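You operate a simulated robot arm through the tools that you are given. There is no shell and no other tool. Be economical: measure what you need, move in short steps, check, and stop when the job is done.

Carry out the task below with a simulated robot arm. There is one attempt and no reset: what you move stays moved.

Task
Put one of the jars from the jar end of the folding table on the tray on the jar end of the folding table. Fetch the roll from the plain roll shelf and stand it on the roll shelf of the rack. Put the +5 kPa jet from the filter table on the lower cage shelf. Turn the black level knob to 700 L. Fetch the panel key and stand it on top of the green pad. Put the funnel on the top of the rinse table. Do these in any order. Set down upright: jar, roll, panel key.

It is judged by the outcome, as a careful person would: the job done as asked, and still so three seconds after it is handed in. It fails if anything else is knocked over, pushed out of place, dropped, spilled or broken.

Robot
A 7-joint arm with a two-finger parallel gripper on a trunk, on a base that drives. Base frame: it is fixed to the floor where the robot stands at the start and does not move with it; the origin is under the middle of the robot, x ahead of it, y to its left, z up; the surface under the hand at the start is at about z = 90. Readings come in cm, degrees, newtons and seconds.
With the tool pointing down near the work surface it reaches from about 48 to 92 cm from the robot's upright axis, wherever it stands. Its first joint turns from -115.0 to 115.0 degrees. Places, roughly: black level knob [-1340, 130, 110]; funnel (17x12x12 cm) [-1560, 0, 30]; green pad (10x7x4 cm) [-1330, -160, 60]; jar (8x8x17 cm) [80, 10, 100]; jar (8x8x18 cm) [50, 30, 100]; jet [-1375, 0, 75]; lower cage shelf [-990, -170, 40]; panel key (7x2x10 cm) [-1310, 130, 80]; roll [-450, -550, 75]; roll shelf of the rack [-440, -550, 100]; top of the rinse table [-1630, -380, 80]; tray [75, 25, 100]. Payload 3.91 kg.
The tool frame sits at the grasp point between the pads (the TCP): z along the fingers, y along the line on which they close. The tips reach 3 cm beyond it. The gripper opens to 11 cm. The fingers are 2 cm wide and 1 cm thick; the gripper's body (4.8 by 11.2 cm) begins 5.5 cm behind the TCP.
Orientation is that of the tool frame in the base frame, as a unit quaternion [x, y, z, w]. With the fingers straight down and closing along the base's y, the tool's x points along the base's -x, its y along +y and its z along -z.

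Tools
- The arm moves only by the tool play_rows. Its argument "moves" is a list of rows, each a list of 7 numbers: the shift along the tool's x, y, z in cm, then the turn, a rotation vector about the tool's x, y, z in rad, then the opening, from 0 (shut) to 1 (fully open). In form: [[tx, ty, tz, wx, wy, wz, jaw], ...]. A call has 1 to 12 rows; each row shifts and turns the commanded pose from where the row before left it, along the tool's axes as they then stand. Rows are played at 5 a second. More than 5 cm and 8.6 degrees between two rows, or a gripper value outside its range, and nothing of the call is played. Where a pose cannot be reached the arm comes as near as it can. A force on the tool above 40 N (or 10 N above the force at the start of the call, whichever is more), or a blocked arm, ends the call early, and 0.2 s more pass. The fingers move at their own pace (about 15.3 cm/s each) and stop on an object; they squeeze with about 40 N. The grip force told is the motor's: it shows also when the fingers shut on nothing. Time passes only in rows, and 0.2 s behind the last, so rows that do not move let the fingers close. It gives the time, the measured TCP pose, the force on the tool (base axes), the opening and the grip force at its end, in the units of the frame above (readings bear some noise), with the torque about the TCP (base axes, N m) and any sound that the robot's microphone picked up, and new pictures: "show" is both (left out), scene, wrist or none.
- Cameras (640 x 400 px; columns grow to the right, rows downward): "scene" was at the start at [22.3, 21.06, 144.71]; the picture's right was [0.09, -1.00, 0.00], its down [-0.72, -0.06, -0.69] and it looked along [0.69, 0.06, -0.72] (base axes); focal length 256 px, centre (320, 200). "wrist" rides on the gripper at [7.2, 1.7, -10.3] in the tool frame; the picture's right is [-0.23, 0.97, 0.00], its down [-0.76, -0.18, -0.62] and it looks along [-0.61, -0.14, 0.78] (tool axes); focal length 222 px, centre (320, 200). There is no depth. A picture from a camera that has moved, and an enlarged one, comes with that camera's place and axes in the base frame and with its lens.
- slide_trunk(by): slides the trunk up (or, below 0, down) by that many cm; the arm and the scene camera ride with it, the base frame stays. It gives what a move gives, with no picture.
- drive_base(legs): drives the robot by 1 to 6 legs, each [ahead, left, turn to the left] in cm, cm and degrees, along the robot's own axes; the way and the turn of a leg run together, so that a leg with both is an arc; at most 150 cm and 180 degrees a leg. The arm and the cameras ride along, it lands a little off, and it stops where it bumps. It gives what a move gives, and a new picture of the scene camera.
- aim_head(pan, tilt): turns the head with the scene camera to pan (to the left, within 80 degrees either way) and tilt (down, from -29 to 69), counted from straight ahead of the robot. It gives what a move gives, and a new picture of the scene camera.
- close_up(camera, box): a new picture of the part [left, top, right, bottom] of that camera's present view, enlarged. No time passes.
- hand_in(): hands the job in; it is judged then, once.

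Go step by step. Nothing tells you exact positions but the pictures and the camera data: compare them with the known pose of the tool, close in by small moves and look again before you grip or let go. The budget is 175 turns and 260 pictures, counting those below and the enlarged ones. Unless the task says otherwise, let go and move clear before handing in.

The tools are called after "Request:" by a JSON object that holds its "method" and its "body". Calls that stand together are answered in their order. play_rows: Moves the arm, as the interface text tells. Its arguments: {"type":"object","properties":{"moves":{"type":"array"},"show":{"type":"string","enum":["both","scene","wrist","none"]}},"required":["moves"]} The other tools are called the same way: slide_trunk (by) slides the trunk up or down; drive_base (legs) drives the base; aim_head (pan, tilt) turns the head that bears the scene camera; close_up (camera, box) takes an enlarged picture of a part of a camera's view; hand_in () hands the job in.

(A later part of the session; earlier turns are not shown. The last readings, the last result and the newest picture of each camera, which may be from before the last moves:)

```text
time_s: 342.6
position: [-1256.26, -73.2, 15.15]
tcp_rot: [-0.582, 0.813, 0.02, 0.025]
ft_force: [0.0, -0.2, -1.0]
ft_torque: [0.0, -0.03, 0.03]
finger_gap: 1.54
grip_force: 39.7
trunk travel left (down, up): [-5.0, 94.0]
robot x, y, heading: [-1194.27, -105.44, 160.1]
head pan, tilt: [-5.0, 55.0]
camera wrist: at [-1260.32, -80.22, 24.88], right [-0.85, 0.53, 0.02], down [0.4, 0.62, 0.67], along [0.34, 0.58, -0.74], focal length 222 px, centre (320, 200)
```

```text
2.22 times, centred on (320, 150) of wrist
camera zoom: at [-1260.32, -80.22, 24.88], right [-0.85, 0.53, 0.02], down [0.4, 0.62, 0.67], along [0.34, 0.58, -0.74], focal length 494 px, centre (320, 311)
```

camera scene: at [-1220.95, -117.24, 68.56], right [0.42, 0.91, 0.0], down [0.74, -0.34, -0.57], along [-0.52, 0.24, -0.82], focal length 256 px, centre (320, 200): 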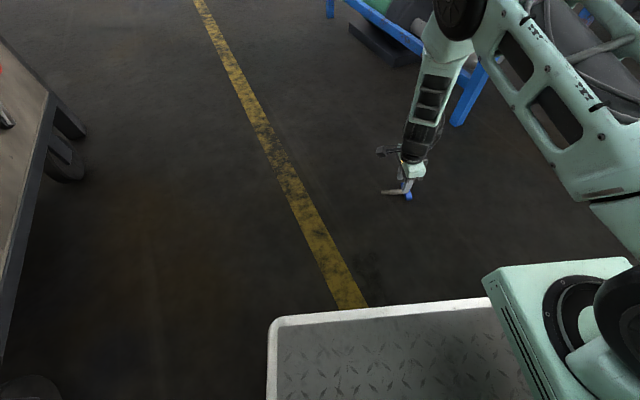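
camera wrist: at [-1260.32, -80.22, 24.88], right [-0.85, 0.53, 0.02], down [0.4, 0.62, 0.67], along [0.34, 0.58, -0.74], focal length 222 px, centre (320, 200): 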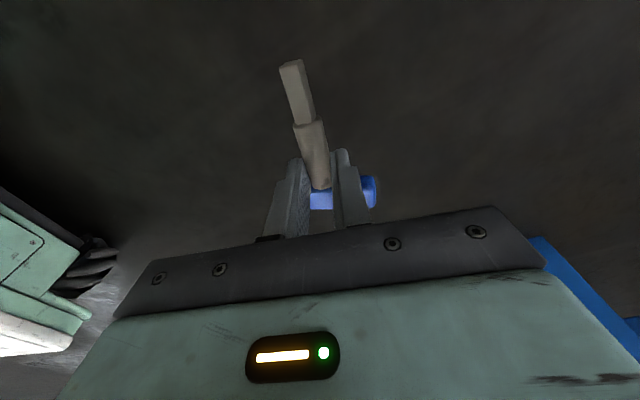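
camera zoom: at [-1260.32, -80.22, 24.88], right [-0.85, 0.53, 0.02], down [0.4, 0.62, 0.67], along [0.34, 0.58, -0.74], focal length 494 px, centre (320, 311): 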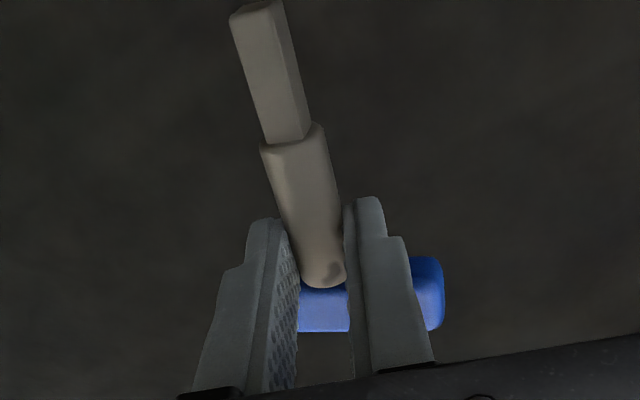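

The shaft is gripped just below the bar (1.54 cm). Raise the trunk, then pitch the hand so the shaft hangs straight down.

Request:
{"method": "slide_trunk", "body": {"by": 40}}

Request:
{"method": "slide_trunk", "body": {"by": 35}}

Request:
{"method": "play_rows", "body": {"moves": [[0, -1.8, 0, 0, -0.14, 0, 0], [0, -1.8, 0, 0, -0.14, 0, 0], [0, -1.8, 0, 0, -0.14, 0, 0], [0, -1.8, 0, 0, -0.14, 0, 0], [0, -1.8, 0, 0, -0.14, 0, 0], [0, -1.8, 0, 0, -0.14, 0, 0], [0, 0, 0, 0, 0, 0, 0]]}}

```text
time_s: 346.5
position: [-1256.32, -73.22, 55.04]
tcp_rot: [-0.582, 0.813, 0.02, 0.026]
ft_force: [-0.1, 1.0, -1.2]
ft_torque: [-0.01, 0.03, 0.02]
finger_gap: 1.55
grip_force: 40.0
trunk travel left (down, up): [-45.0, 54.0]
robot x, y, heading: [-1194.33, -105.83, 160.1]
head pan, tilt: [-5.0, 55.0]
```

```text
time_s: 349.9
position: [-1256.27, -73.31, 90.08]
tcp_rot: [-0.582, 0.813, 0.019, 0.026]
ft_force: [0.3, 0.8, -1.5]
ft_torque: [-0.02, 0.01, -0.01]
finger_gap: 1.55
grip_force: 39.6
trunk travel left (down, up): [-80.0, 19.0]
robot x, y, heading: [-1194.34, -105.58, 160.2]
head pan, tilt: [-5.0, 55.0]
```

```text
time_s: 351.5
position: [-1245.83, -76.69, 90.02]
tcp_rot: [-0.523, 0.732, 0.255, 0.355]
ft_force: [-0.3, -0.5, -0.2]
ft_torque: [-0.04, 0.02, 0.03]
finger_gap: 1.56
grip_force: 39.3
trunk travel left (down, up): [-80.0, 19.0]
robot x, y, heading: [-1194.19, -105.99, 160.3]
head pan, tilt: [-5.0, 55.0]
camera scene: at [-1220.96, -117.23, 143.56], right [0.42, 0.91, 0.0], down [0.74, -0.34, -0.57], along [-0.52, 0.24, -0.82], focal length 256 px, centre (320, 200)
camera wrist: at [-1251.56, -88.06, 90.63], right [-0.88, 0.45, 0.18], down [0.16, -0.08, 0.98], along [0.45, 0.89, 0.0], focal length 222 px, centre (320, 200)
```

scene: 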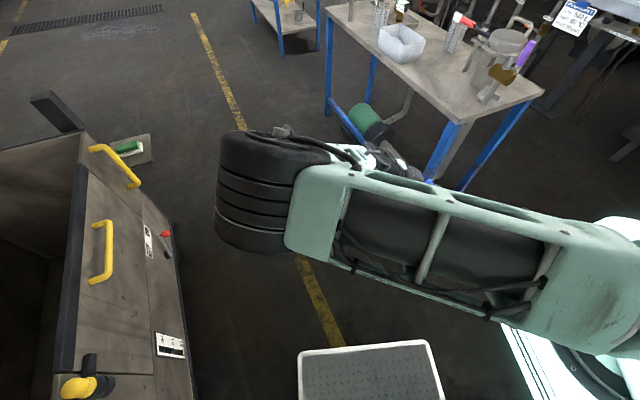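
wrist: 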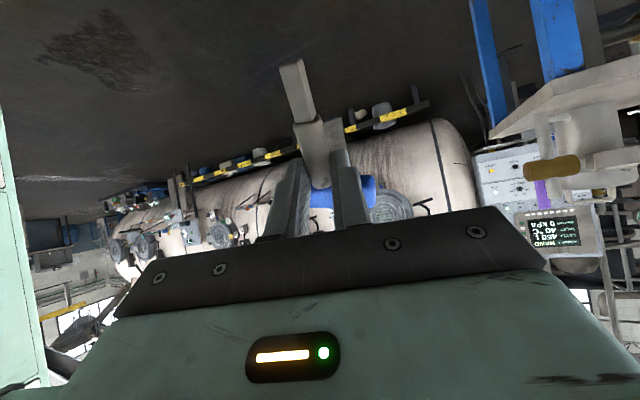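

Request:
{"method": "play_rows", "body": {"moves": [[0, 0, 2, 0, -0.133, 0, 0], [0, 0, 2, 0, -0.133, 0, 0], [0, 0, 2, 0, -0.133, 0, 0], [0, 0, 2, 0, -0.133, 0, 0], [0, 0, 2, 0, -0.133, 0, 0], [0, 0, 0, 0, 0, 0, 0]]}}

```text
time_s: 352.9
position: [-1243.65, -69.11, 86.23]
tcp_rot: [-0.414, 0.584, 0.41, 0.566]
ft_force: [0.6, -0.2, -1.0]
ft_torque: [0.01, 0.01, -0.04]
finger_gap: 1.55
grip_force: 39.8
trunk travel left (down, up): [-80.0, 19.0]
robot x, y, heading: [-1194.09, -105.8, 159.9]
head pan, tilt: [-5.0, 55.0]
camera scene: at [-1220.95, -117.24, 143.55], right [0.42, 0.91, 0.0], down [0.74, -0.34, -0.57], along [-0.52, 0.24, -0.82], focal length 256 px, centre (320, 200)
camera wrist: at [-1248.69, -78.5, 79.2], right [-0.92, 0.32, 0.24], down [-0.02, -0.63, 0.77], along [0.39, 0.71, 0.59], focal length 222 px, centre (320, 200)
```

scene: 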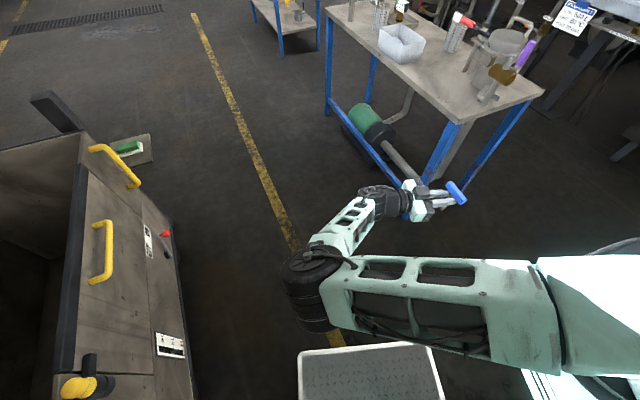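
wrist: 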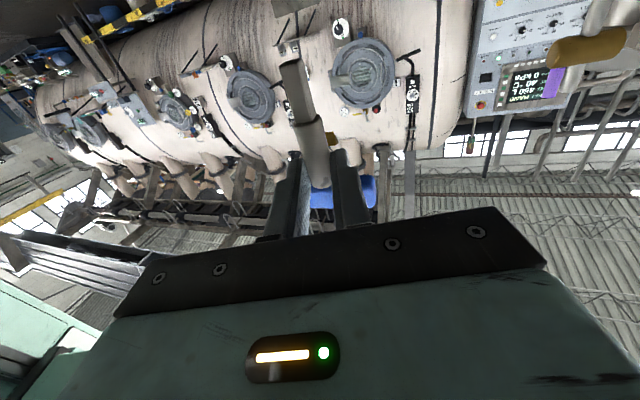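

Request:
{"method": "close_up", "body": {"camera": "scene", "box": [390, 160, 510, 250]}}

Request:
{"method": "close_up", "body": {"camera": "wrist", "box": [240, 40, 410, 240]}}

```text
4.44 times, centred on (450, 205) of scene
camera zoom: at [-1220.95, -117.24, 143.55], right [0.42, 0.91, 0.0], down [0.74, -0.34, -0.57], along [-0.52, 0.24, -0.82], focal length 1138 px, centre (-258, 178)
```

zoom: 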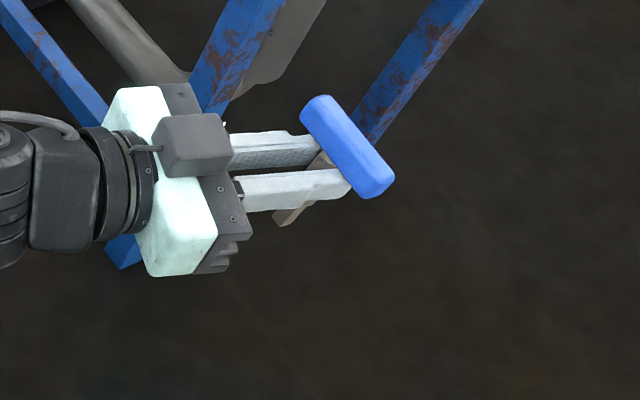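

```text
2.00 times, centred on (325, 140) of wrist
camera zoom: at [-1248.69, -78.5, 79.2], right [-0.92, 0.32, 0.24], down [-0.02, -0.63, 0.77], along [0.39, 0.71, 0.59], focal length 444 px, centre (310, 320)
```

zoom: 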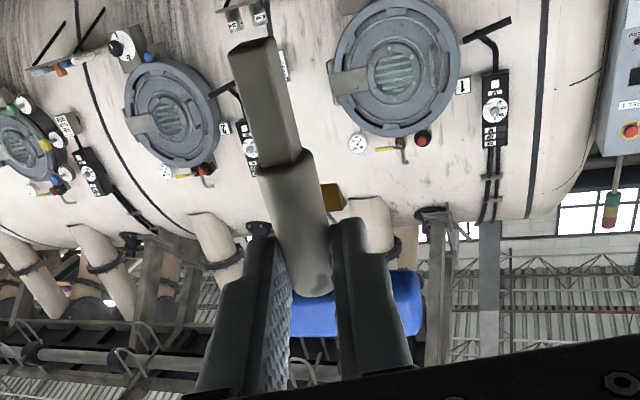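

The shaft now hangs vertical. I'll drive west past the bin and turn to heading 0 so the pad is on the robot's right.

Request:
{"method": "drive_base", "body": {"legs": [[0, 0, 20], [100, 0, 0], [90, 0, 0]]}}

Request:
{"method": "play_rows", "body": {"moves": [[0, 0, 0, 0, 0, 0, 0]], "show": "wrist"}}

```text
time_s: 363.6
position: [-1444.82, -90.65, 86.36]
tcp_rot: [0.513, -0.498, -0.505, -0.482]
ft_force: [-0.3, 0.9, -1.3]
ft_torque: [-0.01, -0.01, 0.01]
finger_gap: 1.56
grip_force: 40.6
trunk travel left (down, up): [-80.0, 19.0]
robot x, y, heading: [-1385.18, -107.3, -179.2]
head pan, tilt: [-5.0, 55.0]
camera scene: at [-1406.33, -127.66, 143.55], right [0.07, 1.0, 0.0], down [0.82, -0.06, -0.57], along [-0.57, 0.04, -0.82], focal length 256 px, centre (320, 200)
```

scene: 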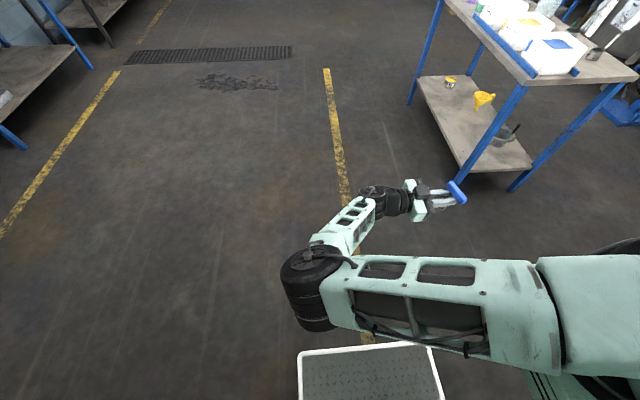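

```text
time_s: 364.0
position: [-1444.75, -90.76, 86.34]
tcp_rot: [0.514, -0.5, -0.505, -0.481]
ft_force: [0.4, 0.0, -1.0]
ft_torque: [-0.05, 0.02, -0.03]
finger_gap: 1.59
grip_force: 39.5
trunk travel left (down, up): [-80.0, 19.0]
robot x, y, heading: [-1385.63, -107.2, -178.7]
head pan, tilt: [-5.0, 55.0]
camera wrist: at [-1446.08, -101.45, 79.28], right [-0.97, -0.03, 0.24], down [0.21, -0.59, 0.78], along [0.12, 0.8, 0.58], focal length 222 px, centre (320, 200)
```

wrist: 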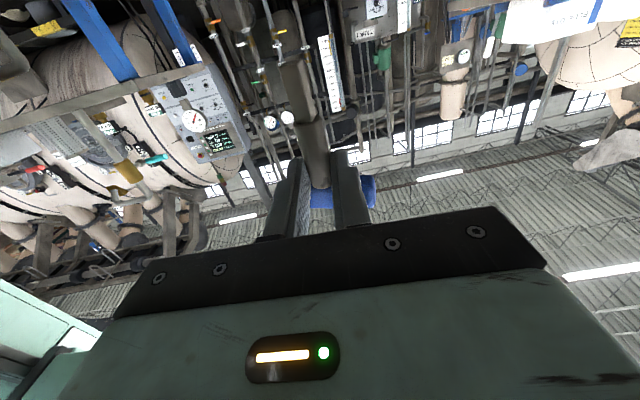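

Request:
{"method": "slide_trunk", "body": {"by": 12}}

Request:
{"method": "drive_base", "body": {"legs": [[0, 0, 90], [0, 0, 88.7]]}}

Request:
{"method": "aim_head", "body": {"pan": -30, "tilt": 50}}

```text
time_s: 365.5
position: [-1444.86, -90.85, 98.23]
tcp_rot: [0.514, -0.5, -0.505, -0.482]
ft_force: [0.5, 0.8, -1.8]
ft_torque: [-0.01, -0.01, 0.02]
finger_gap: 1.54
grip_force: 39.3
trunk travel left (down, up): [-92.0, 7.0]
robot x, y, heading: [-1385.36, -107.32, -178.9]
head pan, tilt: [-5.0, 55.0]
```

```text
time_s: 373.4
position: [-1326.71, -126.04, 98.43]
tcp_rot: [0.51, 0.503, -0.492, 0.494]
ft_force: [0.0, 0.1, -1.2]
ft_torque: [0.02, 0.02, 0.01]
finger_gap: 1.54
grip_force: 40.0
trunk travel left (down, up): [-92.0, 7.0]
robot x, y, heading: [-1385.19, -107.34, -1.4]
head pan, tilt: [-5.0, 55.0]
camera scene: at [-1363.47, -88.01, 155.55], right [-0.11, -0.99, 0.0], down [-0.81, 0.09, -0.57], along [0.57, -0.06, -0.82], focal length 256 px, centre (320, 200)
```

scene: 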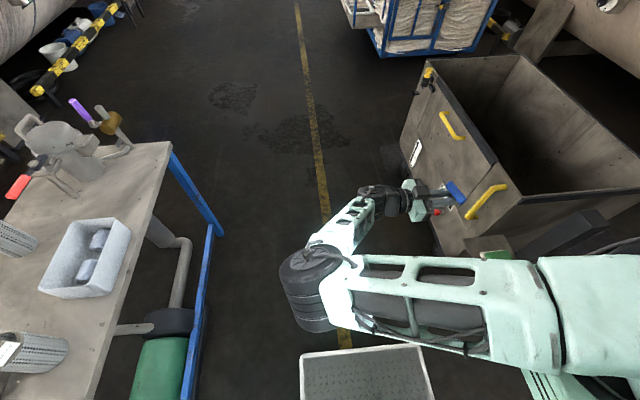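

```text
time_s: 374.3
position: [-1326.76, -126.06, 98.3]
tcp_rot: [0.511, 0.504, -0.491, 0.494]
ft_force: [-0.8, 0.4, -0.9]
ft_torque: [0.05, 0.0, -0.02]
finger_gap: 1.57
grip_force: 39.5
trunk travel left (down, up): [-92.0, 7.0]
robot x, y, heading: [-1385.74, -107.29, -1.1]
head pan, tilt: [-30.0, 50.0]
camera scene: at [-1364.05, -91.22, 156.2], right [-0.52, -0.86, 0.0], down [-0.66, 0.4, -0.64], along [0.55, -0.33, -0.77], focal length 256 px, centre (320, 200)
```

scene: 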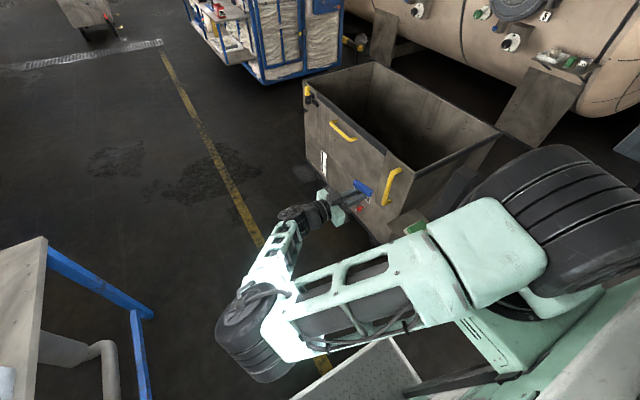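

The pad is hidden by the arm, but it will be visible under the key. I'll shift the base so the key comes over the pad, staying high.

Request:
{"method": "drive_base", "body": {"legs": [[-5.5, -28, 1]]}}

Request:
{"method": "close_up", "body": {"camera": "scene", "box": [280, 140, 440, 260]}}

```text
time_s: 376.3
position: [-1332.33, -153.03, 98.35]
tcp_rot: [0.507, 0.508, -0.487, 0.498]
ft_force: [-0.6, 0.6, -0.9]
ft_torque: [-0.02, 0.0, -0.03]
finger_gap: 1.56
grip_force: 39.8
trunk travel left (down, up): [-92.0, 7.0]
robot x, y, heading: [-1391.19, -134.94, -0.3]
head pan, tilt: [-30.0, 50.0]
camera scene: at [-1370.13, -118.77, 156.2], right [-0.51, -0.86, 0.0], down [-0.66, 0.39, -0.64], along [0.55, -0.33, -0.77], focal length 256 px, centre (320, 200)
```

scene: 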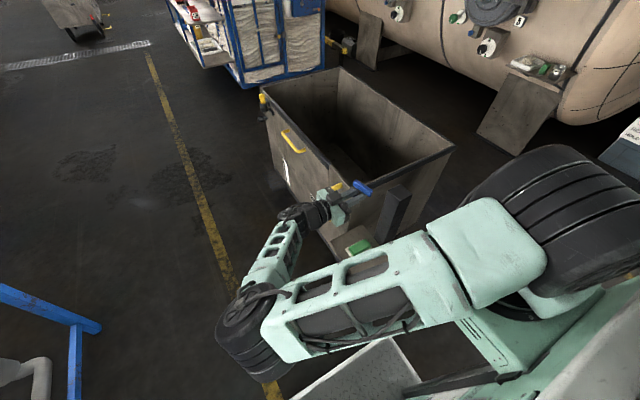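

```text
3.33 times, centred on (360, 200) of scene
camera zoom: at [-1370.13, -118.77, 156.2], right [-0.51, -0.86, 0.0], down [-0.66, 0.39, -0.64], along [0.55, -0.33, -0.77], focal length 853 px, centre (187, 200)
```

zoom: 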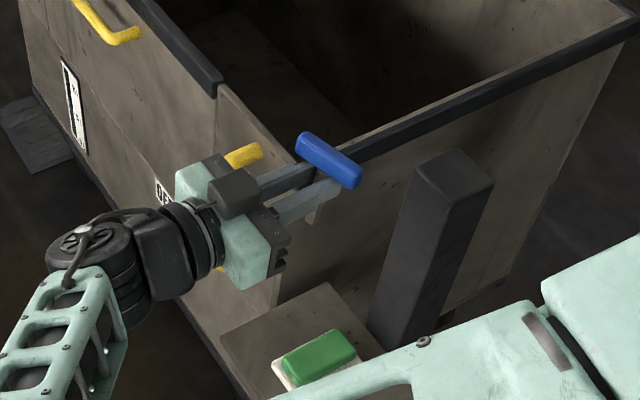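

Pad top centre triangulates to (-1333.5, -159.5, ~63). Shift over it and lower with the trunk.

Request:
{"method": "play_rows", "body": {"moves": [[0, -1.1, 2, 0, 0, 0, 0], [0, 0, 2, 0, 0, 0, 0], [0, 0, 0, 0, 0, 0, 0]], "show": "none"}}

Request:
{"method": "slide_trunk", "body": {"by": -22}}

Request:
{"method": "aim_head", "body": {"pan": -30, "tilt": 45}}

Request:
{"method": "close_up", "body": {"camera": "scene", "box": [290, 140, 430, 260]}}

```text
time_s: 377.1
position: [-1333.15, -155.71, 98.16]
tcp_rot: [0.51, 0.515, -0.479, 0.496]
ft_force: [1.1, -0.3, -0.2]
ft_torque: [0.02, 0.01, 0.0]
finger_gap: 1.57
grip_force: 39.3
trunk travel left (down, up): [-92.0, 7.0]
robot x, y, heading: [-1391.21, -135.46, -0.4]
head pan, tilt: [-30.0, 50.0]
```

```text
time_s: 379.4
position: [-1333.06, -156.16, 76.35]
tcp_rot: [0.514, 0.511, -0.479, 0.494]
ft_force: [0.6, -0.1, -1.8]
ft_torque: [-0.01, -0.04, 0.04]
finger_gap: 1.54
grip_force: 39.3
trunk travel left (down, up): [-70.0, 29.0]
robot x, y, heading: [-1391.14, -134.76, -0.6]
head pan, tilt: [-30.0, 50.0]
```

```text
time_s: 380.1
position: [-1333.08, -156.26, 76.28]
tcp_rot: [0.514, 0.511, -0.48, 0.494]
ft_force: [0.1, -0.3, -1.1]
ft_torque: [0.01, -0.01, 0.01]
finger_gap: 1.54
grip_force: 39.5
trunk travel left (down, up): [-70.0, 29.0]
robot x, y, heading: [-1391.03, -135.41, -0.3]
head pan, tilt: [-30.0, 45.0]
camera scene: at [-1369.77, -118.99, 134.89], right [-0.51, -0.86, 0.0], down [-0.61, 0.36, -0.71], along [0.61, -0.36, -0.71], focal length 256 px, centre (320, 200)
```

scene: 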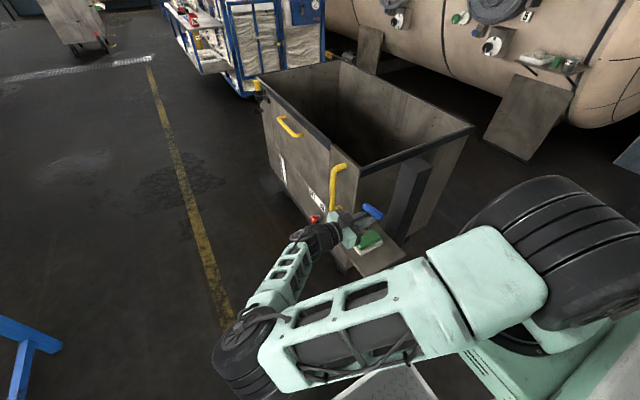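

```text
3.33 times, centred on (360, 200) of scene
camera zoom: at [-1369.77, -118.99, 134.89], right [-0.51, -0.86, 0.0], down [-0.61, 0.36, -0.71], along [0.61, -0.36, -0.71], focal length 853 px, centre (187, 200)
```

zoom: 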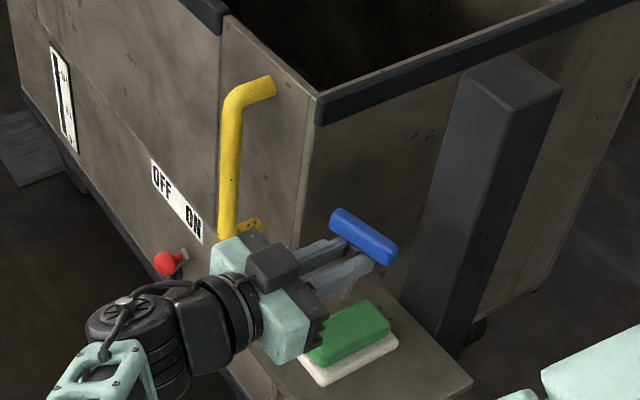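

The arm drifts a bit (3°) at this extension. I'll pull the arm back 5 cm and shift the base 5 cm closer.

Request:
{"method": "play_rows", "body": {"moves": [[0, 0, -3, 0, 0, 0, 0], [0, 0, -3, 0, 0, 0, 0], [0, 0, 0, 0, 0, 0, 0]], "show": "none"}}

Request:
{"method": "drive_base", "body": {"legs": [[0, -6.5, 0]]}}

Request:
{"method": "close_up", "body": {"camera": "scene", "box": [310, 150, 430, 260]}}

```text
time_s: 380.9
position: [-1333.44, -151.0, 76.22]
tcp_rot: [0.507, 0.507, -0.487, 0.498]
ft_force: [0.8, -1.6, -1.3]
ft_torque: [0.01, 0.02, 0.02]
finger_gap: 1.54
grip_force: 40.0
trunk travel left (down, up): [-70.0, 29.0]
robot x, y, heading: [-1391.16, -135.23, -0.7]
head pan, tilt: [-30.0, 45.0]
```

```text
time_s: 381.9
position: [-1333.53, -157.47, 76.37]
tcp_rot: [0.507, 0.508, -0.486, 0.498]
ft_force: [-0.9, -0.8, -0.4]
ft_torque: [0.02, 0.0, 0.0]
finger_gap: 1.54
grip_force: 39.4
trunk travel left (down, up): [-70.0, 29.0]
robot x, y, heading: [-1391.24, -141.8, -0.4]
head pan, tilt: [-30.0, 45.0]
camera scene: at [-1369.81, -125.54, 134.9], right [-0.51, -0.86, 0.0], down [-0.61, 0.36, -0.71], along [0.61, -0.36, -0.71], focal length 256 px, centre (320, 200)
```

scene: 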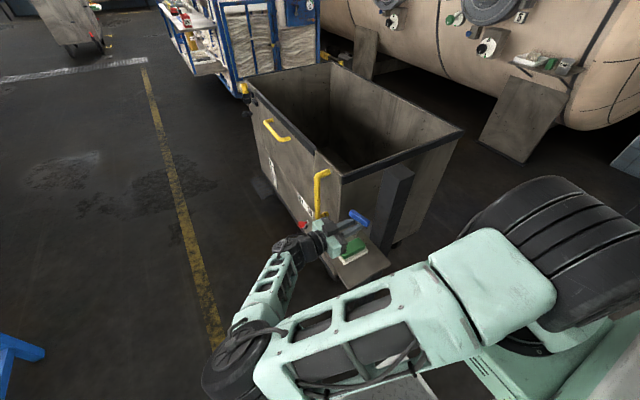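

```text
3.64 times, centred on (370, 205) of scene
camera zoom: at [-1369.81, -125.54, 134.9], right [-0.51, -0.86, 0.0], down [-0.61, 0.36, -0.71], along [0.61, -0.36, -0.71], focal length 931 px, centre (138, 182)
```

zoom: 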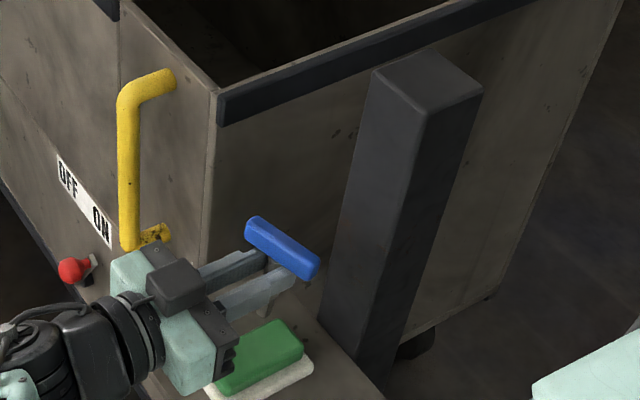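

Key sits right above the pad centre. Trim the tilt and lower.

Request:
{"method": "play_rows", "body": {"moves": [[0, 0, 0, 0, -0.031, -0.025, 0], [2, 0, 0, 0, 0, 0, 0], [1.5, 0, 0, 0, 0, 0, 0], [1, 0, 0, 0, 0, 0, 0], [0, 0, 0, 0, 0, 0, 0]], "show": "wrist"}}

Request:
{"method": "close_up", "body": {"camera": "scene", "box": [320, 190, 410, 270]}}

```text
time_s: 383.1
position: [-1333.09, -155.97, 72.06]
tcp_rot: [0.501, 0.514, -0.488, 0.496]
ft_force: [0.4, -0.4, -0.6]
ft_torque: [0.04, 0.01, -0.01]
finger_gap: 1.55
grip_force: 40.0
trunk travel left (down, up): [-70.0, 29.0]
robot x, y, heading: [-1391.43, -141.82, -0.6]
head pan, tilt: [-30.0, 45.0]
camera wrist: at [-1331.66, -145.4, 65.02], right [0.98, 0.01, 0.22], down [-0.18, 0.6, 0.78], along [-0.12, -0.8, 0.58], focal length 222 px, centre (320, 200)
```

wrist: 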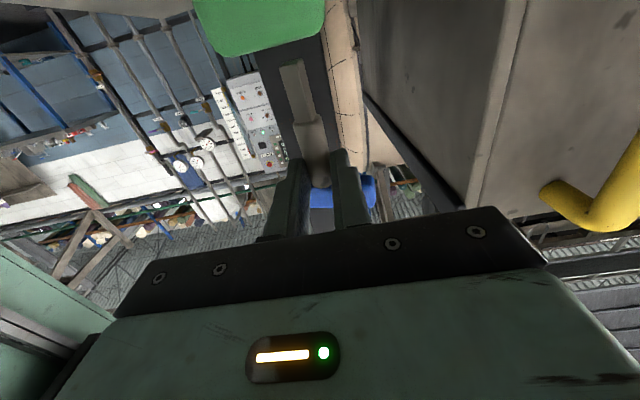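

```text
5.00 times, centred on (365, 230) of scene
camera zoom: at [-1369.81, -125.53, 134.9], right [-0.51, -0.86, 0.0], down [-0.61, 0.36, -0.71], along [0.61, -0.36, -0.71], focal length 1280 px, centre (95, 50)
```

zoom: 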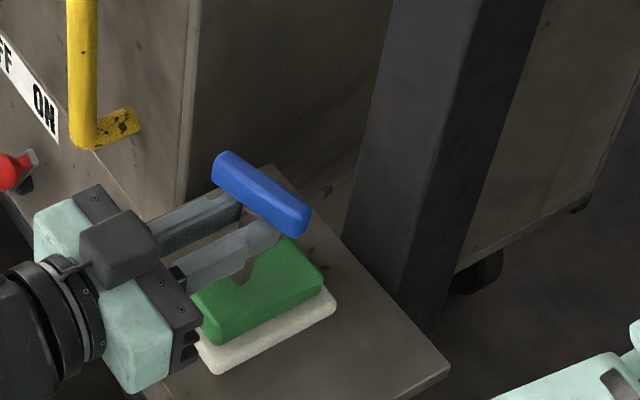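

Request:
{"method": "play_rows", "body": {"moves": [[0, 0, 1, 0, 0, 0, 0], [0, 0, 0, 0, 0, 0, 0], [0, 0, 0, 0, 0, 0, 0]], "show": "none"}}

```text
time_s: 383.9
position: [-1333.03, -156.7, 72.18]
tcp_rot: [0.503, 0.516, -0.486, 0.495]
ft_force: [0.5, 0.4, -0.7]
ft_torque: [-0.01, 0.03, 0.01]
finger_gap: 1.52
grip_force: 39.5
trunk travel left (down, up): [-70.0, 29.0]
robot x, y, heading: [-1391.39, -141.54, -0.6]
head pan, tilt: [-30.0, 45.0]
```

The arm prefers being higher relative to the trunk. I'll raise the arm 8 cm, trim the tilt there, then lower the trunk instead.

Request:
{"method": "play_rows", "body": {"moves": [[-4, 0, 0, 0, 0, 0, 0], [-4, 0, 0, 0, -0.02, 0, 0], [0, 0, 0, 0, 0, 0, 0], [0, 0, 0, 0, 0, 0, 0]], "show": "none"}}

```text
time_s: 384.9
position: [-1333.29, -158.48, 80.07]
tcp_rot: [-0.486, -0.501, 0.506, -0.506]
ft_force: [0.4, 0.1, -0.8]
ft_torque: [0.04, 0.01, -0.01]
finger_gap: 1.54
grip_force: 39.7
trunk travel left (down, up): [-70.0, 29.0]
robot x, y, heading: [-1391.24, -141.82, -0.6]
head pan, tilt: [-30.0, 45.0]
```

Request:
{"method": "play_rows", "body": {"moves": [[0, 0, -1.2, 0, 0.022, 0.008, 0], [0, 0, 0, 0, 0, 0, 0]], "show": "none"}}

Request:
{"method": "slide_trunk", "body": {"by": -9}}

Request:
{"method": "play_rows", "body": {"moves": [[0, 0, 0, 0, 0, 0, 0]]}}

Request:
{"method": "close_up", "body": {"camera": "scene", "box": [320, 160, 410, 240]}}

```text
time_s: 385.5
position: [-1333.33, -157.24, 79.89]
tcp_rot: [0.495, 0.505, -0.499, 0.501]
ft_force: [0.0, -0.2, -0.8]
ft_torque: [0.04, -0.03, -0.03]
finger_gap: 1.56
grip_force: 40.5
trunk travel left (down, up): [-70.0, 29.0]
robot x, y, heading: [-1391.63, -141.97, -0.6]
head pan, tilt: [-30.0, 45.0]
```

```text
time_s: 386.7
position: [-1333.38, -157.15, 71.25]
tcp_rot: [0.494, 0.503, -0.499, 0.503]
ft_force: [2.2, 2.0, 27.1]
ft_torque: [-0.6, -0.11, 0.03]
finger_gap: 1.53
grip_force: 39.6
trunk travel left (down, up): [-61.0, 38.0]
robot x, y, heading: [-1391.06, -141.43, -0.3]
head pan, tilt: [-30.0, 45.0]
```

```text
time_s: 387.1
position: [-1333.3, -157.19, 71.18]
tcp_rot: [0.494, 0.503, -0.499, 0.503]
ft_force: [2.3, 1.2, 37.3]
ft_torque: [-0.89, -0.08, 0.06]
finger_gap: 1.54
grip_force: 40.3
trunk travel left (down, up): [-61.0, 38.0]
robot x, y, heading: [-1391.28, -141.33, -0.3]
head pan, tilt: [-30.0, 45.0]
camera scene: at [-1369.91, -125.49, 125.95], right [-0.51, -0.86, 0.0], down [-0.61, 0.36, -0.71], along [0.61, -0.36, -0.71], focal length 256 px, centre (320, 200)
camera wrist: at [-1331.76, -146.94, 63.77], right [0.97, 0.01, 0.22], down [-0.18, 0.63, 0.76], along [-0.13, -0.78, 0.61], focal length 222 px, centre (320, 200)
```

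scene: 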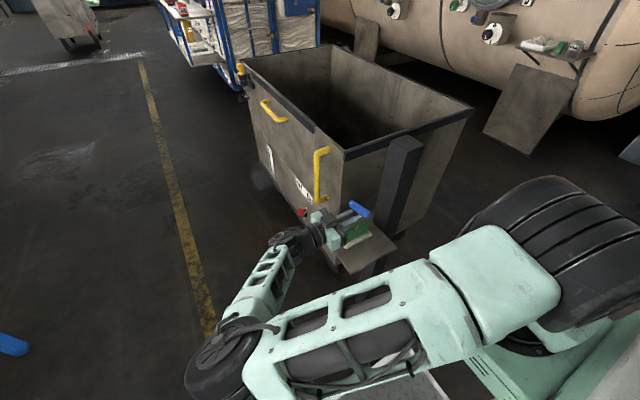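
wrist: 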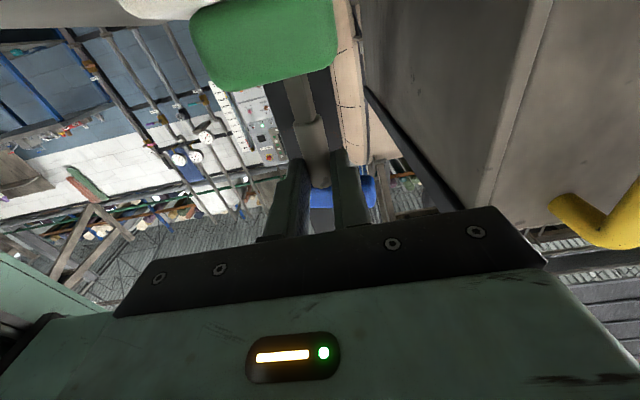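

```text
5.00 times, centred on (365, 200) of scene
camera zoom: at [-1369.91, -125.49, 125.95], right [-0.51, -0.86, 0.0], down [-0.61, 0.36, -0.71], along [0.61, -0.36, -0.71], focal length 1280 px, centre (95, 200)
```

zoom: 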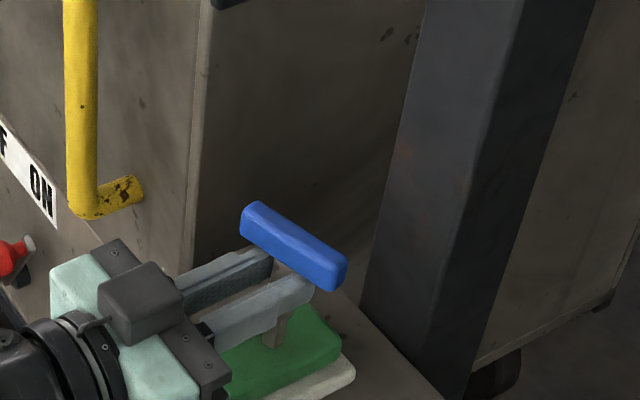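

The key tip is on the pad and vertical (tool x within 0.3°). Relieve the load, then open slowly.

Request:
{"method": "play_rows", "body": {"moves": [[-0.25, 0, 0, 0, 0, 0, 0], [0, 0, 0, 0, 0, 0, 0]], "show": "none"}}

```text
time_s: 387.7
position: [-1333.34, -157.26, 71.09]
tcp_rot: [0.495, 0.504, -0.499, 0.502]
ft_force: [0.4, -4.7, 26.5]
ft_torque: [-0.97, -0.04, 0.02]
finger_gap: 1.57
grip_force: 40.0
trunk travel left (down, up): [-61.0, 38.0]
robot x, y, heading: [-1391.62, -141.84, -0.3]
head pan, tilt: [-30.0, 45.0]
```

Request:
{"method": "play_rows", "body": {"moves": [[-0.2, 0, 0, 0, 0, 0, 0], [-0.2, 0, 0, 0, 0, 0, 0], [0, 0, 0, 0, 0, 0, 0]], "show": "none"}}

```text
time_s: 388.5
position: [-1333.28, -157.13, 71.42]
tcp_rot: [0.495, 0.506, -0.497, 0.501]
ft_force: [0.0, -0.1, -0.6]
ft_torque: [0.04, 0.01, 0.0]
finger_gap: 1.54
grip_force: 39.7
trunk travel left (down, up): [-61.0, 38.0]
robot x, y, heading: [-1390.99, -141.34, -0.4]
head pan, tilt: [-30.0, 45.0]
```

Request:
{"method": "play_rows", "body": {"moves": [[0.1, 0, 0, 0, 0, 0, 0], [0, 0, 0, 0, 0, 0, 0]], "show": "none"}}

```text
time_s: 389.1
position: [-1333.24, -157.09, 71.43]
tcp_rot: [0.496, 0.504, -0.498, 0.502]
ft_force: [-0.2, -0.3, -1.6]
ft_torque: [0.01, -0.03, 0.02]
finger_gap: 1.54
grip_force: 39.7
trunk travel left (down, up): [-61.0, 38.0]
robot x, y, heading: [-1391.45, -141.45, -0.5]
head pan, tilt: [-30.0, 45.0]
```

Request:
{"method": "play_rows", "body": {"moves": [[0.08, 0, 0, 0, 0, 0, 0], [0, 0, 0, 0, 0, 0, 0], [0.08, 0, 0, 0, 0, 0, 0], [0, 0, 0, 0, 0, 0, 0]], "show": "none"}}

```text
time_s: 390.1
position: [-1333.39, -157.17, 71.23]
tcp_rot: [0.495, 0.505, -0.499, 0.501]
ft_force: [-0.6, -0.4, -0.8]
ft_torque: [0.06, -0.02, -0.02]
finger_gap: 1.54
grip_force: 40.2
trunk travel left (down, up): [-61.0, 38.0]
robot x, y, heading: [-1390.99, -141.94, -0.3]
head pan, tilt: [-30.0, 45.0]
```

Request:
{"method": "play_rows", "body": {"moves": [[0.08, 0, 0, 0, 0, 0, 0], [0, 0, 0, 0, 0, 0, 0], [0.06, 0, 0, 0, 0, 0, 0], [0, 0, 0, 0, 0, 0, 0]], "show": "none"}}

```text
time_s: 391.1
position: [-1333.5, -157.37, 71.28]
tcp_rot: [0.495, 0.504, -0.499, 0.502]
ft_force: [-1.2, 1.6, 13.7]
ft_torque: [-0.29, 0.02, -0.02]
finger_gap: 1.52
grip_force: 40.0
trunk travel left (down, up): [-61.0, 38.0]
robot x, y, heading: [-1391.22, -141.63, -0.1]
head pan, tilt: [-30.0, 45.0]
```

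Light contact. Now open gradually.

Request:
{"method": "play_rows", "body": {"moves": [[-0.05, 0, 0, 0, 0, 0, 0], [0, 0, 0, 0, 0, 0, 0.16], [0, 0, 0, 0, 0, 0, 0.2], [0, 0, 0, 0, 0, 0, 0.26], [0, 0, 0, 0, 0, 0, 0.34], [0, 0, 0, 0, 0, 0, 0.4], [0, 0, 0, 0, 0, 0, 0.4]], "show": "wrist"}}

Request:
{"method": "close_up", "body": {"camera": "scene", "box": [320, 160, 410, 240]}}

```text
time_s: 392.7
position: [-1333.53, -157.11, 71.24]
tcp_rot: [0.495, 0.505, -0.497, 0.503]
ft_force: [0.1, 0.0, -0.7]
ft_torque: [-0.03, 0.03, 0.02]
finger_gap: 4.39
grip_force: 0.0
trunk travel left (down, up): [-61.0, 38.0]
robot x, y, heading: [-1391.46, -141.75, -0.6]
head pan, tilt: [-30.0, 45.0]
camera wrist: at [-1331.82, -146.83, 63.77], right [0.98, 0.01, 0.22], down [-0.18, 0.62, 0.76], along [-0.13, -0.78, 0.61], focal length 222 px, centre (320, 200)
```

wrist: 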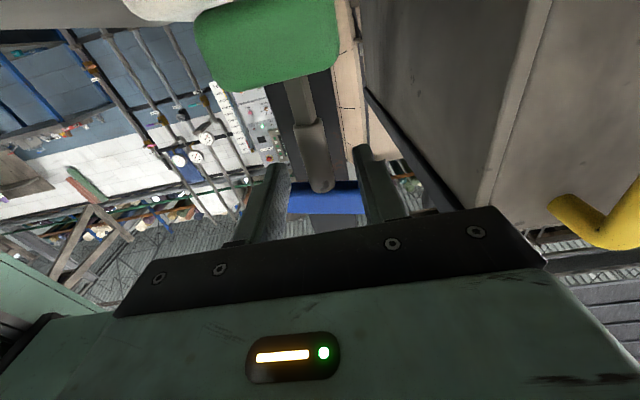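

```text
5.00 times, centred on (365, 200) of scene
camera zoom: at [-1369.81, -125.53, 125.9], right [-0.51, -0.86, 0.0], down [-0.61, 0.36, -0.71], along [0.61, -0.36, -0.71], focal length 1280 px, centre (95, 200)
```

zoom: 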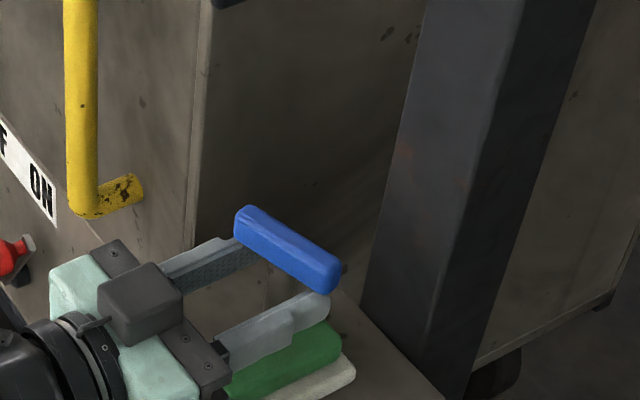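

The key stands by itself between the open fingers. Back the hand straight out slowly.

Request:
{"method": "play_rows", "body": {"moves": [[0, 0, -0.6, 0, 0, 0, 0.4], [0, 0, -0.8, 0, 0, 0, 0.4], [0, 0, -1, 0, 0, 0, 0.4], [0, 0, -1.5, 0, 0, 0, 0.4], [0, 0, -2, 0, 0, 0, 0.4], [0, 0, -3, 0, 0, 0, 0.4], [0, 0, -3, 0, 0, 0, 0.4], [0, 0, 0, 0, 0, 0, 0.4]], "show": "scene"}}

Request:
{"method": "close_up", "body": {"camera": "scene", "box": [320, 160, 410, 240]}}

```text
time_s: 394.5
position: [-1333.69, -145.57, 71.13]
tcp_rot: [0.495, 0.504, -0.499, 0.501]
ft_force: [0.3, -0.4, -0.4]
ft_torque: [0.02, 0.0, -0.03]
finger_gap: 4.42
grip_force: 0.0
trunk travel left (down, up): [-61.0, 38.0]
robot x, y, heading: [-1391.41, -141.49, -0.5]
head pan, tilt: [-30.0, 45.0]
camera scene: at [-1369.81, -125.53, 125.9], right [-0.51, -0.86, 0.0], down [-0.61, 0.36, -0.71], along [0.61, -0.36, -0.71], focal length 256 px, centre (320, 200)
```

scene: 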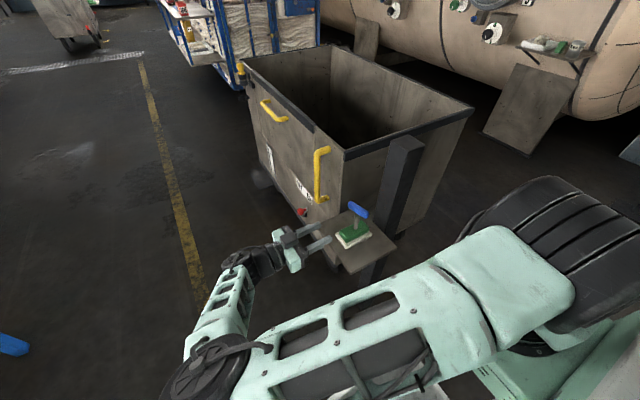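

```text
5.00 times, centred on (365, 200) of scene
camera zoom: at [-1369.81, -125.53, 125.9], right [-0.51, -0.86, 0.0], down [-0.61, 0.36, -0.71], along [0.61, -0.36, -0.71], focal length 1280 px, centre (95, 200)
```

zoom: 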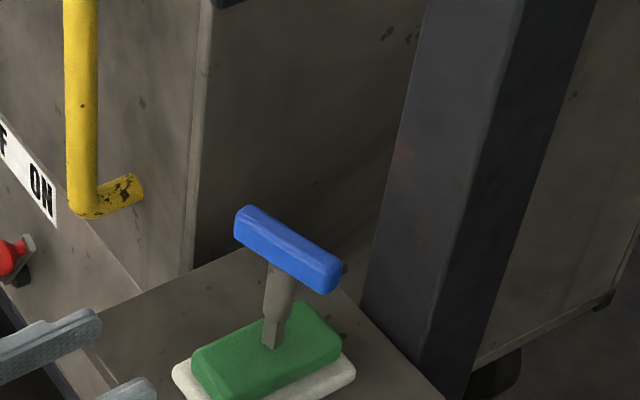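

The panel key stands upright on the pad. Now move off, raise the trunk and turn to the filter table for the jet.

Request:
{"method": "drive_base", "body": {"legs": [[0, 38, 0]]}}

Request:
{"method": "slide_trunk", "body": {"by": 36}}

Request:
{"method": "drive_base", "body": {"legs": [[0, 0, 90]]}}

Request:
{"method": "aim_head", "body": {"pan": 0, "tilt": 45}}

```text
time_s: 396.9
position: [-1333.51, -107.69, 71.17]
tcp_rot: [0.495, 0.505, -0.499, 0.501]
ft_force: [1.8, -0.3, 0.4]
ft_torque: [-0.01, 0.02, -0.03]
finger_gap: 4.41
grip_force: 0.2
trunk travel left (down, up): [-61.0, 38.0]
robot x, y, heading: [-1390.45, -104.19, -0.2]
head pan, tilt: [-30.0, 45.0]
camera scene: at [-1369.55, -87.76, 125.9], right [-0.51, -0.86, 0.0], down [-0.61, 0.36, -0.71], along [0.61, -0.36, -0.71], focal length 256 px, centre (320, 200)
```

scene: 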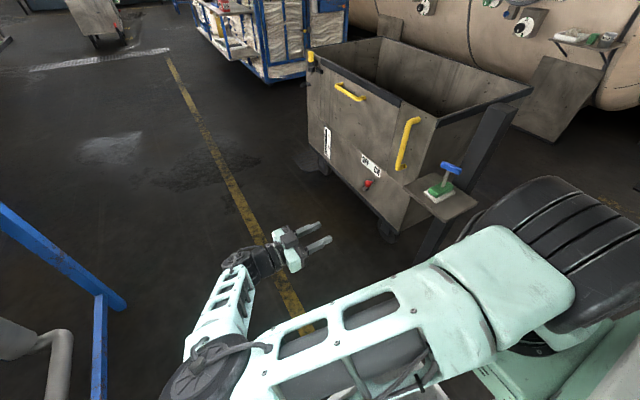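

```text
time_s: 400.4
position: [-1333.4, -107.71, 107.2]
tcp_rot: [0.494, 0.505, -0.498, 0.502]
ft_force: [0.4, -2.0, -0.1]
ft_torque: [0.0, 0.04, -0.01]
finger_gap: 4.41
grip_force: 0.0
trunk travel left (down, up): [-97.0, 2.0]
robot x, y, heading: [-1391.0, -104.1, -0.2]
head pan, tilt: [-30.0, 45.0]
```

```text
time_s: 404.6
position: [-1386.7, -46.26, 107.11]
tcp_rot: [-0.004, 0.707, -0.001, 0.707]
ft_force: [0.0, 0.6, 0.8]
ft_torque: [0.0, 0.03, 0.01]
finger_gap: 4.41
grip_force: 0.1
trunk travel left (down, up): [-97.0, 2.0]
robot x, y, heading: [-1391.13, -103.87, 88.9]
head pan, tilt: [-30.0, 45.0]
camera scene: at [-1407.01, -82.54, 161.9], right [0.86, -0.51, 0.0], down [-0.36, -0.61, -0.71], along [0.36, 0.61, -0.71], focal length 256 px, centre (320, 200)
```

scene: 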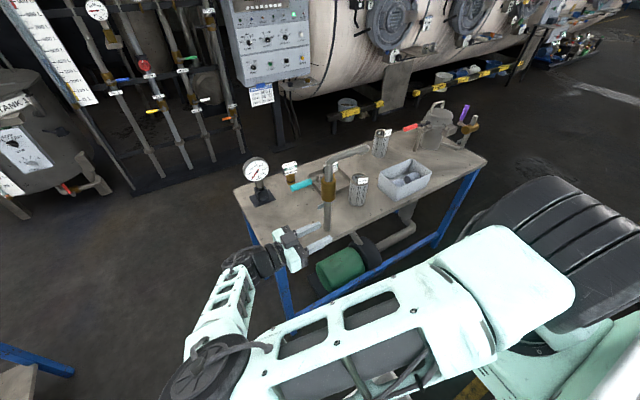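

```text
time_s: 405.6
position: [-1386.58, -46.37, 107.15]
tcp_rot: [-0.005, 0.707, 0.0, 0.707]
ft_force: [0.3, -0.9, 0.2]
ft_torque: [-0.01, -0.02, 0.01]
finger_gap: 4.41
grip_force: 0.1
trunk travel left (down, up): [-97.0, 2.0]
robot x, y, heading: [-1390.89, -103.54, 88.9]
head pan, tilt: [0.0, 45.0]
camera scene: at [-1411.06, -81.39, 161.9], right [1.0, -0.02, 0.0], down [-0.01, -0.71, -0.71], along [0.01, 0.71, -0.71], focal length 256 px, centre (320, 200)
```

scene: 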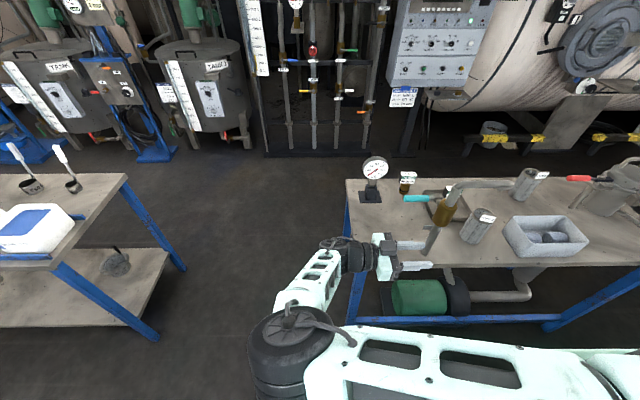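

Request:
{"method": "close_up", "body": {"camera": "scene", "box": [340, 140, 600, 280]}}

Request:
{"method": "close_up", "body": {"camera": "scene", "box": [380, 150, 480, 220]}}

```text
2.46 times, centred on (470, 210) of scene
camera zoom: at [-1411.06, -81.39, 161.9], right [1.0, -0.02, 0.0], down [-0.01, -0.71, -0.71], along [0.01, 0.71, -0.71], focal length 630 px, centre (-49, 175)
```

zoom: 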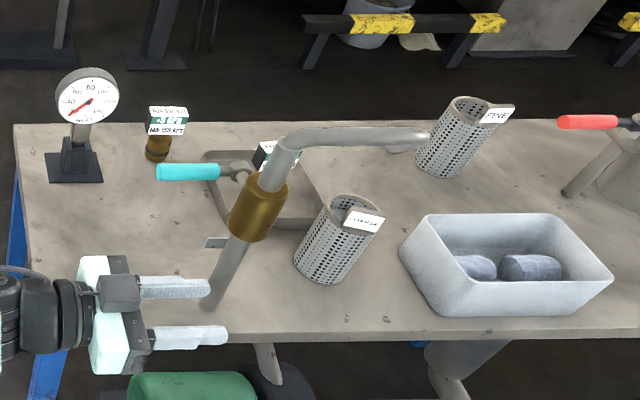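

```text
5.71 times, centred on (430, 185) of scene
camera zoom: at [-1411.06, -81.39, 161.9], right [1.0, -0.02, 0.0], down [-0.01, -0.71, -0.71], along [0.01, 0.71, -0.71], focal length 1463 px, centre (-309, 286)
```

zoom: 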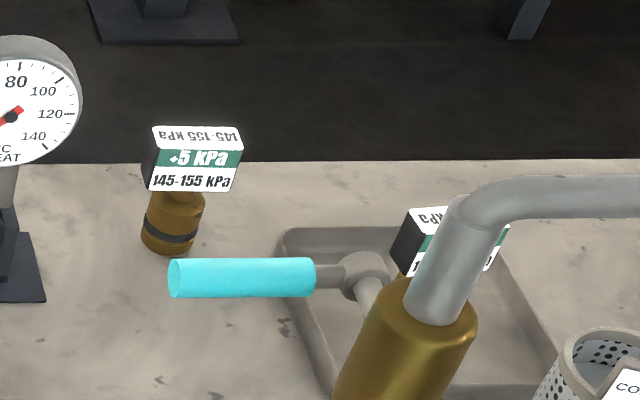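

The standing jet reads "+5 kPa", at about (-1371, 4) on the table (z≈80). A standpipe blocks the front, so I'll approach from behind the table, through the gap at x≈-1459.

Request:
{"method": "drive_base", "body": {"legs": [[0, 68, 0], [0, 0, 180]]}}

Request:
{"method": "aim_head", "body": {"pan": 0, "tilt": 20}}

```text
time_s: 416.6
position: [-1466.87, -159.39, 107.18]
tcp_rot: [-0.707, 0.019, 0.707, 0.023]
ft_force: [0.0, -0.3, 0.2]
ft_torque: [-0.02, 0.02, 0.02]
finger_gap: 4.41
grip_force: 0.1
trunk travel left (down, up): [-97.0, 2.0]
robot x, y, heading: [-1459.52, -102.18, -94.2]
head pan, tilt: [0.0, 45.0]
camera scene: at [-1440.33, -126.25, 161.9], right [-1.0, 0.08, 0.0], down [0.05, 0.71, -0.71], along [-0.05, -0.7, -0.71], focal length 256 px, centre (320, 200)
```

scene: 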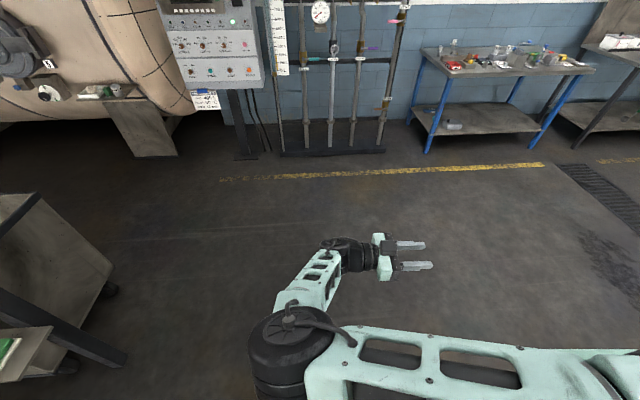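

```text
time_s: 417.5
position: [-1466.92, -159.31, 107.12]
tcp_rot: [-0.707, 0.017, 0.707, 0.022]
ft_force: [0.3, 0.4, 0.2]
ft_torque: [0.01, -0.03, 0.0]
finger_gap: 4.41
grip_force: 0.1
trunk travel left (down, up): [-97.0, 2.0]
robot x, y, heading: [-1459.3, -102.03, -94.4]
head pan, tilt: [0.0, 20.0]
camera scene: at [-1440.42, -127.43, 165.76], right [-1.0, 0.08, 0.0], down [0.03, 0.34, -0.94], along [-0.07, -0.94, -0.34], focal length 256 px, centre (320, 200)
```

scene: 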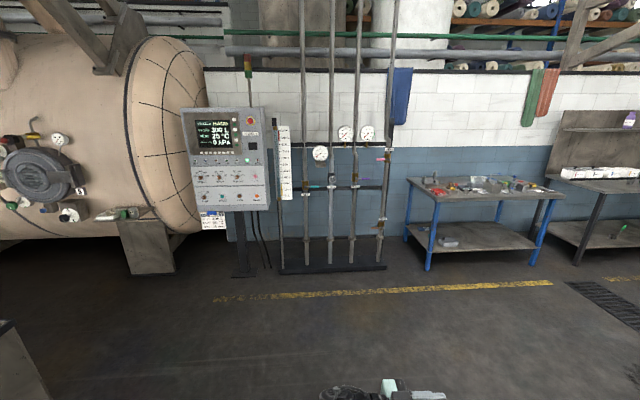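

In open floor here I'll reconfigure the hand: extend, turn it to point forward.

Request:
{"method": "play_rows", "body": {"moves": [[-2, 4, 0, 0, 0, 0, 0.6], [-2, 4, 0, 0, 0, 0, 0.6], [-2, 4, 0, 0, 0, 0, 0.6], [0, 0, 0, -0.143, 0, 0, 0.6], [0, 0, 0, -0.143, 0, 0, 0.6], [0, 0, 0, -0.143, 0, 0, 0.6], [0, 0, 0, -0.143, 0, 0, 0.6], [0, 0, 0, -0.143, 0, 0, 0.6], [0, 0, 0, -0.143, 0, 0, 0.6], [0, 0, 0, -0.143, 0, 0, 0.6], [0, 0, 0, -0.143, 0, 0, 0.6], [0, 0, 0, 0, 0, 0, 0.6]], "show": "none"}}

Request:
{"method": "play_rows", "body": {"moves": [[0, 0, 0, -0.143, 0, 0, 0.6], [0, 0, 0, -0.143, 0, 0, 0.6], [0, 0, 0, -0.143, 0, 0, 0.6], [0, 0, 0, 0, 0.14, 0, 0.6], [0, 0, 0, 0, 0.14, 0, 0.6], [0, 0, 0, 0, 0.14, 0, 0.6], [0, 0, 0, 0, 0.14, 0, 0.6], [0, 0, 0, 0, 0, 0, 0.6]], "show": "none"}}

```text
time_s: 420.0
position: [-1464.43, -171.47, 113.92]
tcp_rot: [0.656, 0.335, -0.556, 0.385]
ft_force: [0.3, -1.2, 0.1]
ft_torque: [0.03, 0.02, 0.04]
finger_gap: 6.61
grip_force: 0.0
trunk travel left (down, up): [-97.0, 2.0]
robot x, y, heading: [-1459.26, -102.4, -94.4]
head pan, tilt: [0.0, 20.0]
stopped in row 12: the arm was blocked; the commanded pose is now the measured one
```

```text
time_s: 421.8
position: [-1464.65, -171.55, 113.97]
tcp_rot: [0.667, 0.573, -0.301, 0.369]
ft_force: [0.7, 0.3, 0.1]
ft_torque: [0.03, -0.01, -0.01]
finger_gap: 6.6
grip_force: 0.1
trunk travel left (down, up): [-97.0, 2.0]
robot x, y, heading: [-1459.41, -102.28, -94.4]
head pan, tilt: [0.0, 20.0]
```

Request:
{"method": "play_rows", "body": {"moves": [[0, 0, 0, 0, 0, -0.089, 0.6], [0, 0, 0, 0, 0, -0.089, 0.6], [0, 0, 0, 0, 0, 0, 0.6]]}}

```text
time_s: 422.6
position: [-1464.51, -171.54, 114.03]
tcp_rot: [0.611, 0.63, -0.335, 0.343]
ft_force: [-1.0, 0.5, 0.1]
ft_torque: [0.02, -0.01, 0.0]
finger_gap: 6.59
grip_force: 0.0
trunk travel left (down, up): [-97.0, 2.0]
robot x, y, heading: [-1459.3, -102.69, -94.0]
head pan, tilt: [0.0, 20.0]
camera scene: at [-1440.41, -127.43, 165.76], right [-1.0, 0.08, 0.0], down [0.03, 0.34, -0.94], along [-0.07, -0.94, -0.34], focal length 256 px, centre (320, 200)
camera wrist: at [-1463.16, -158.79, 113.35], right [0.98, -0.1, 0.19], down [-0.18, 0.11, 0.98], along [-0.11, -0.99, 0.09], focal length 222 px, centre (320, 200)
```

scene: 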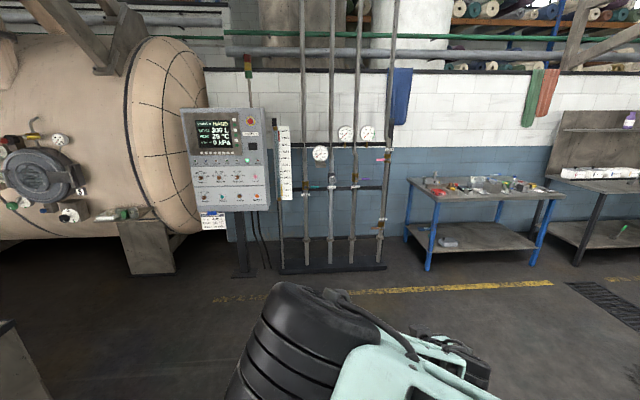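
wrist: 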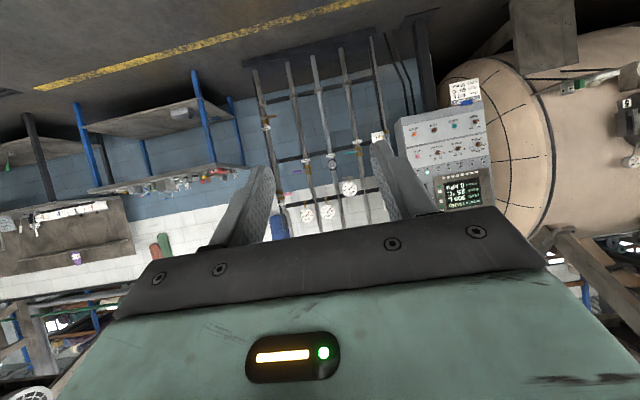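

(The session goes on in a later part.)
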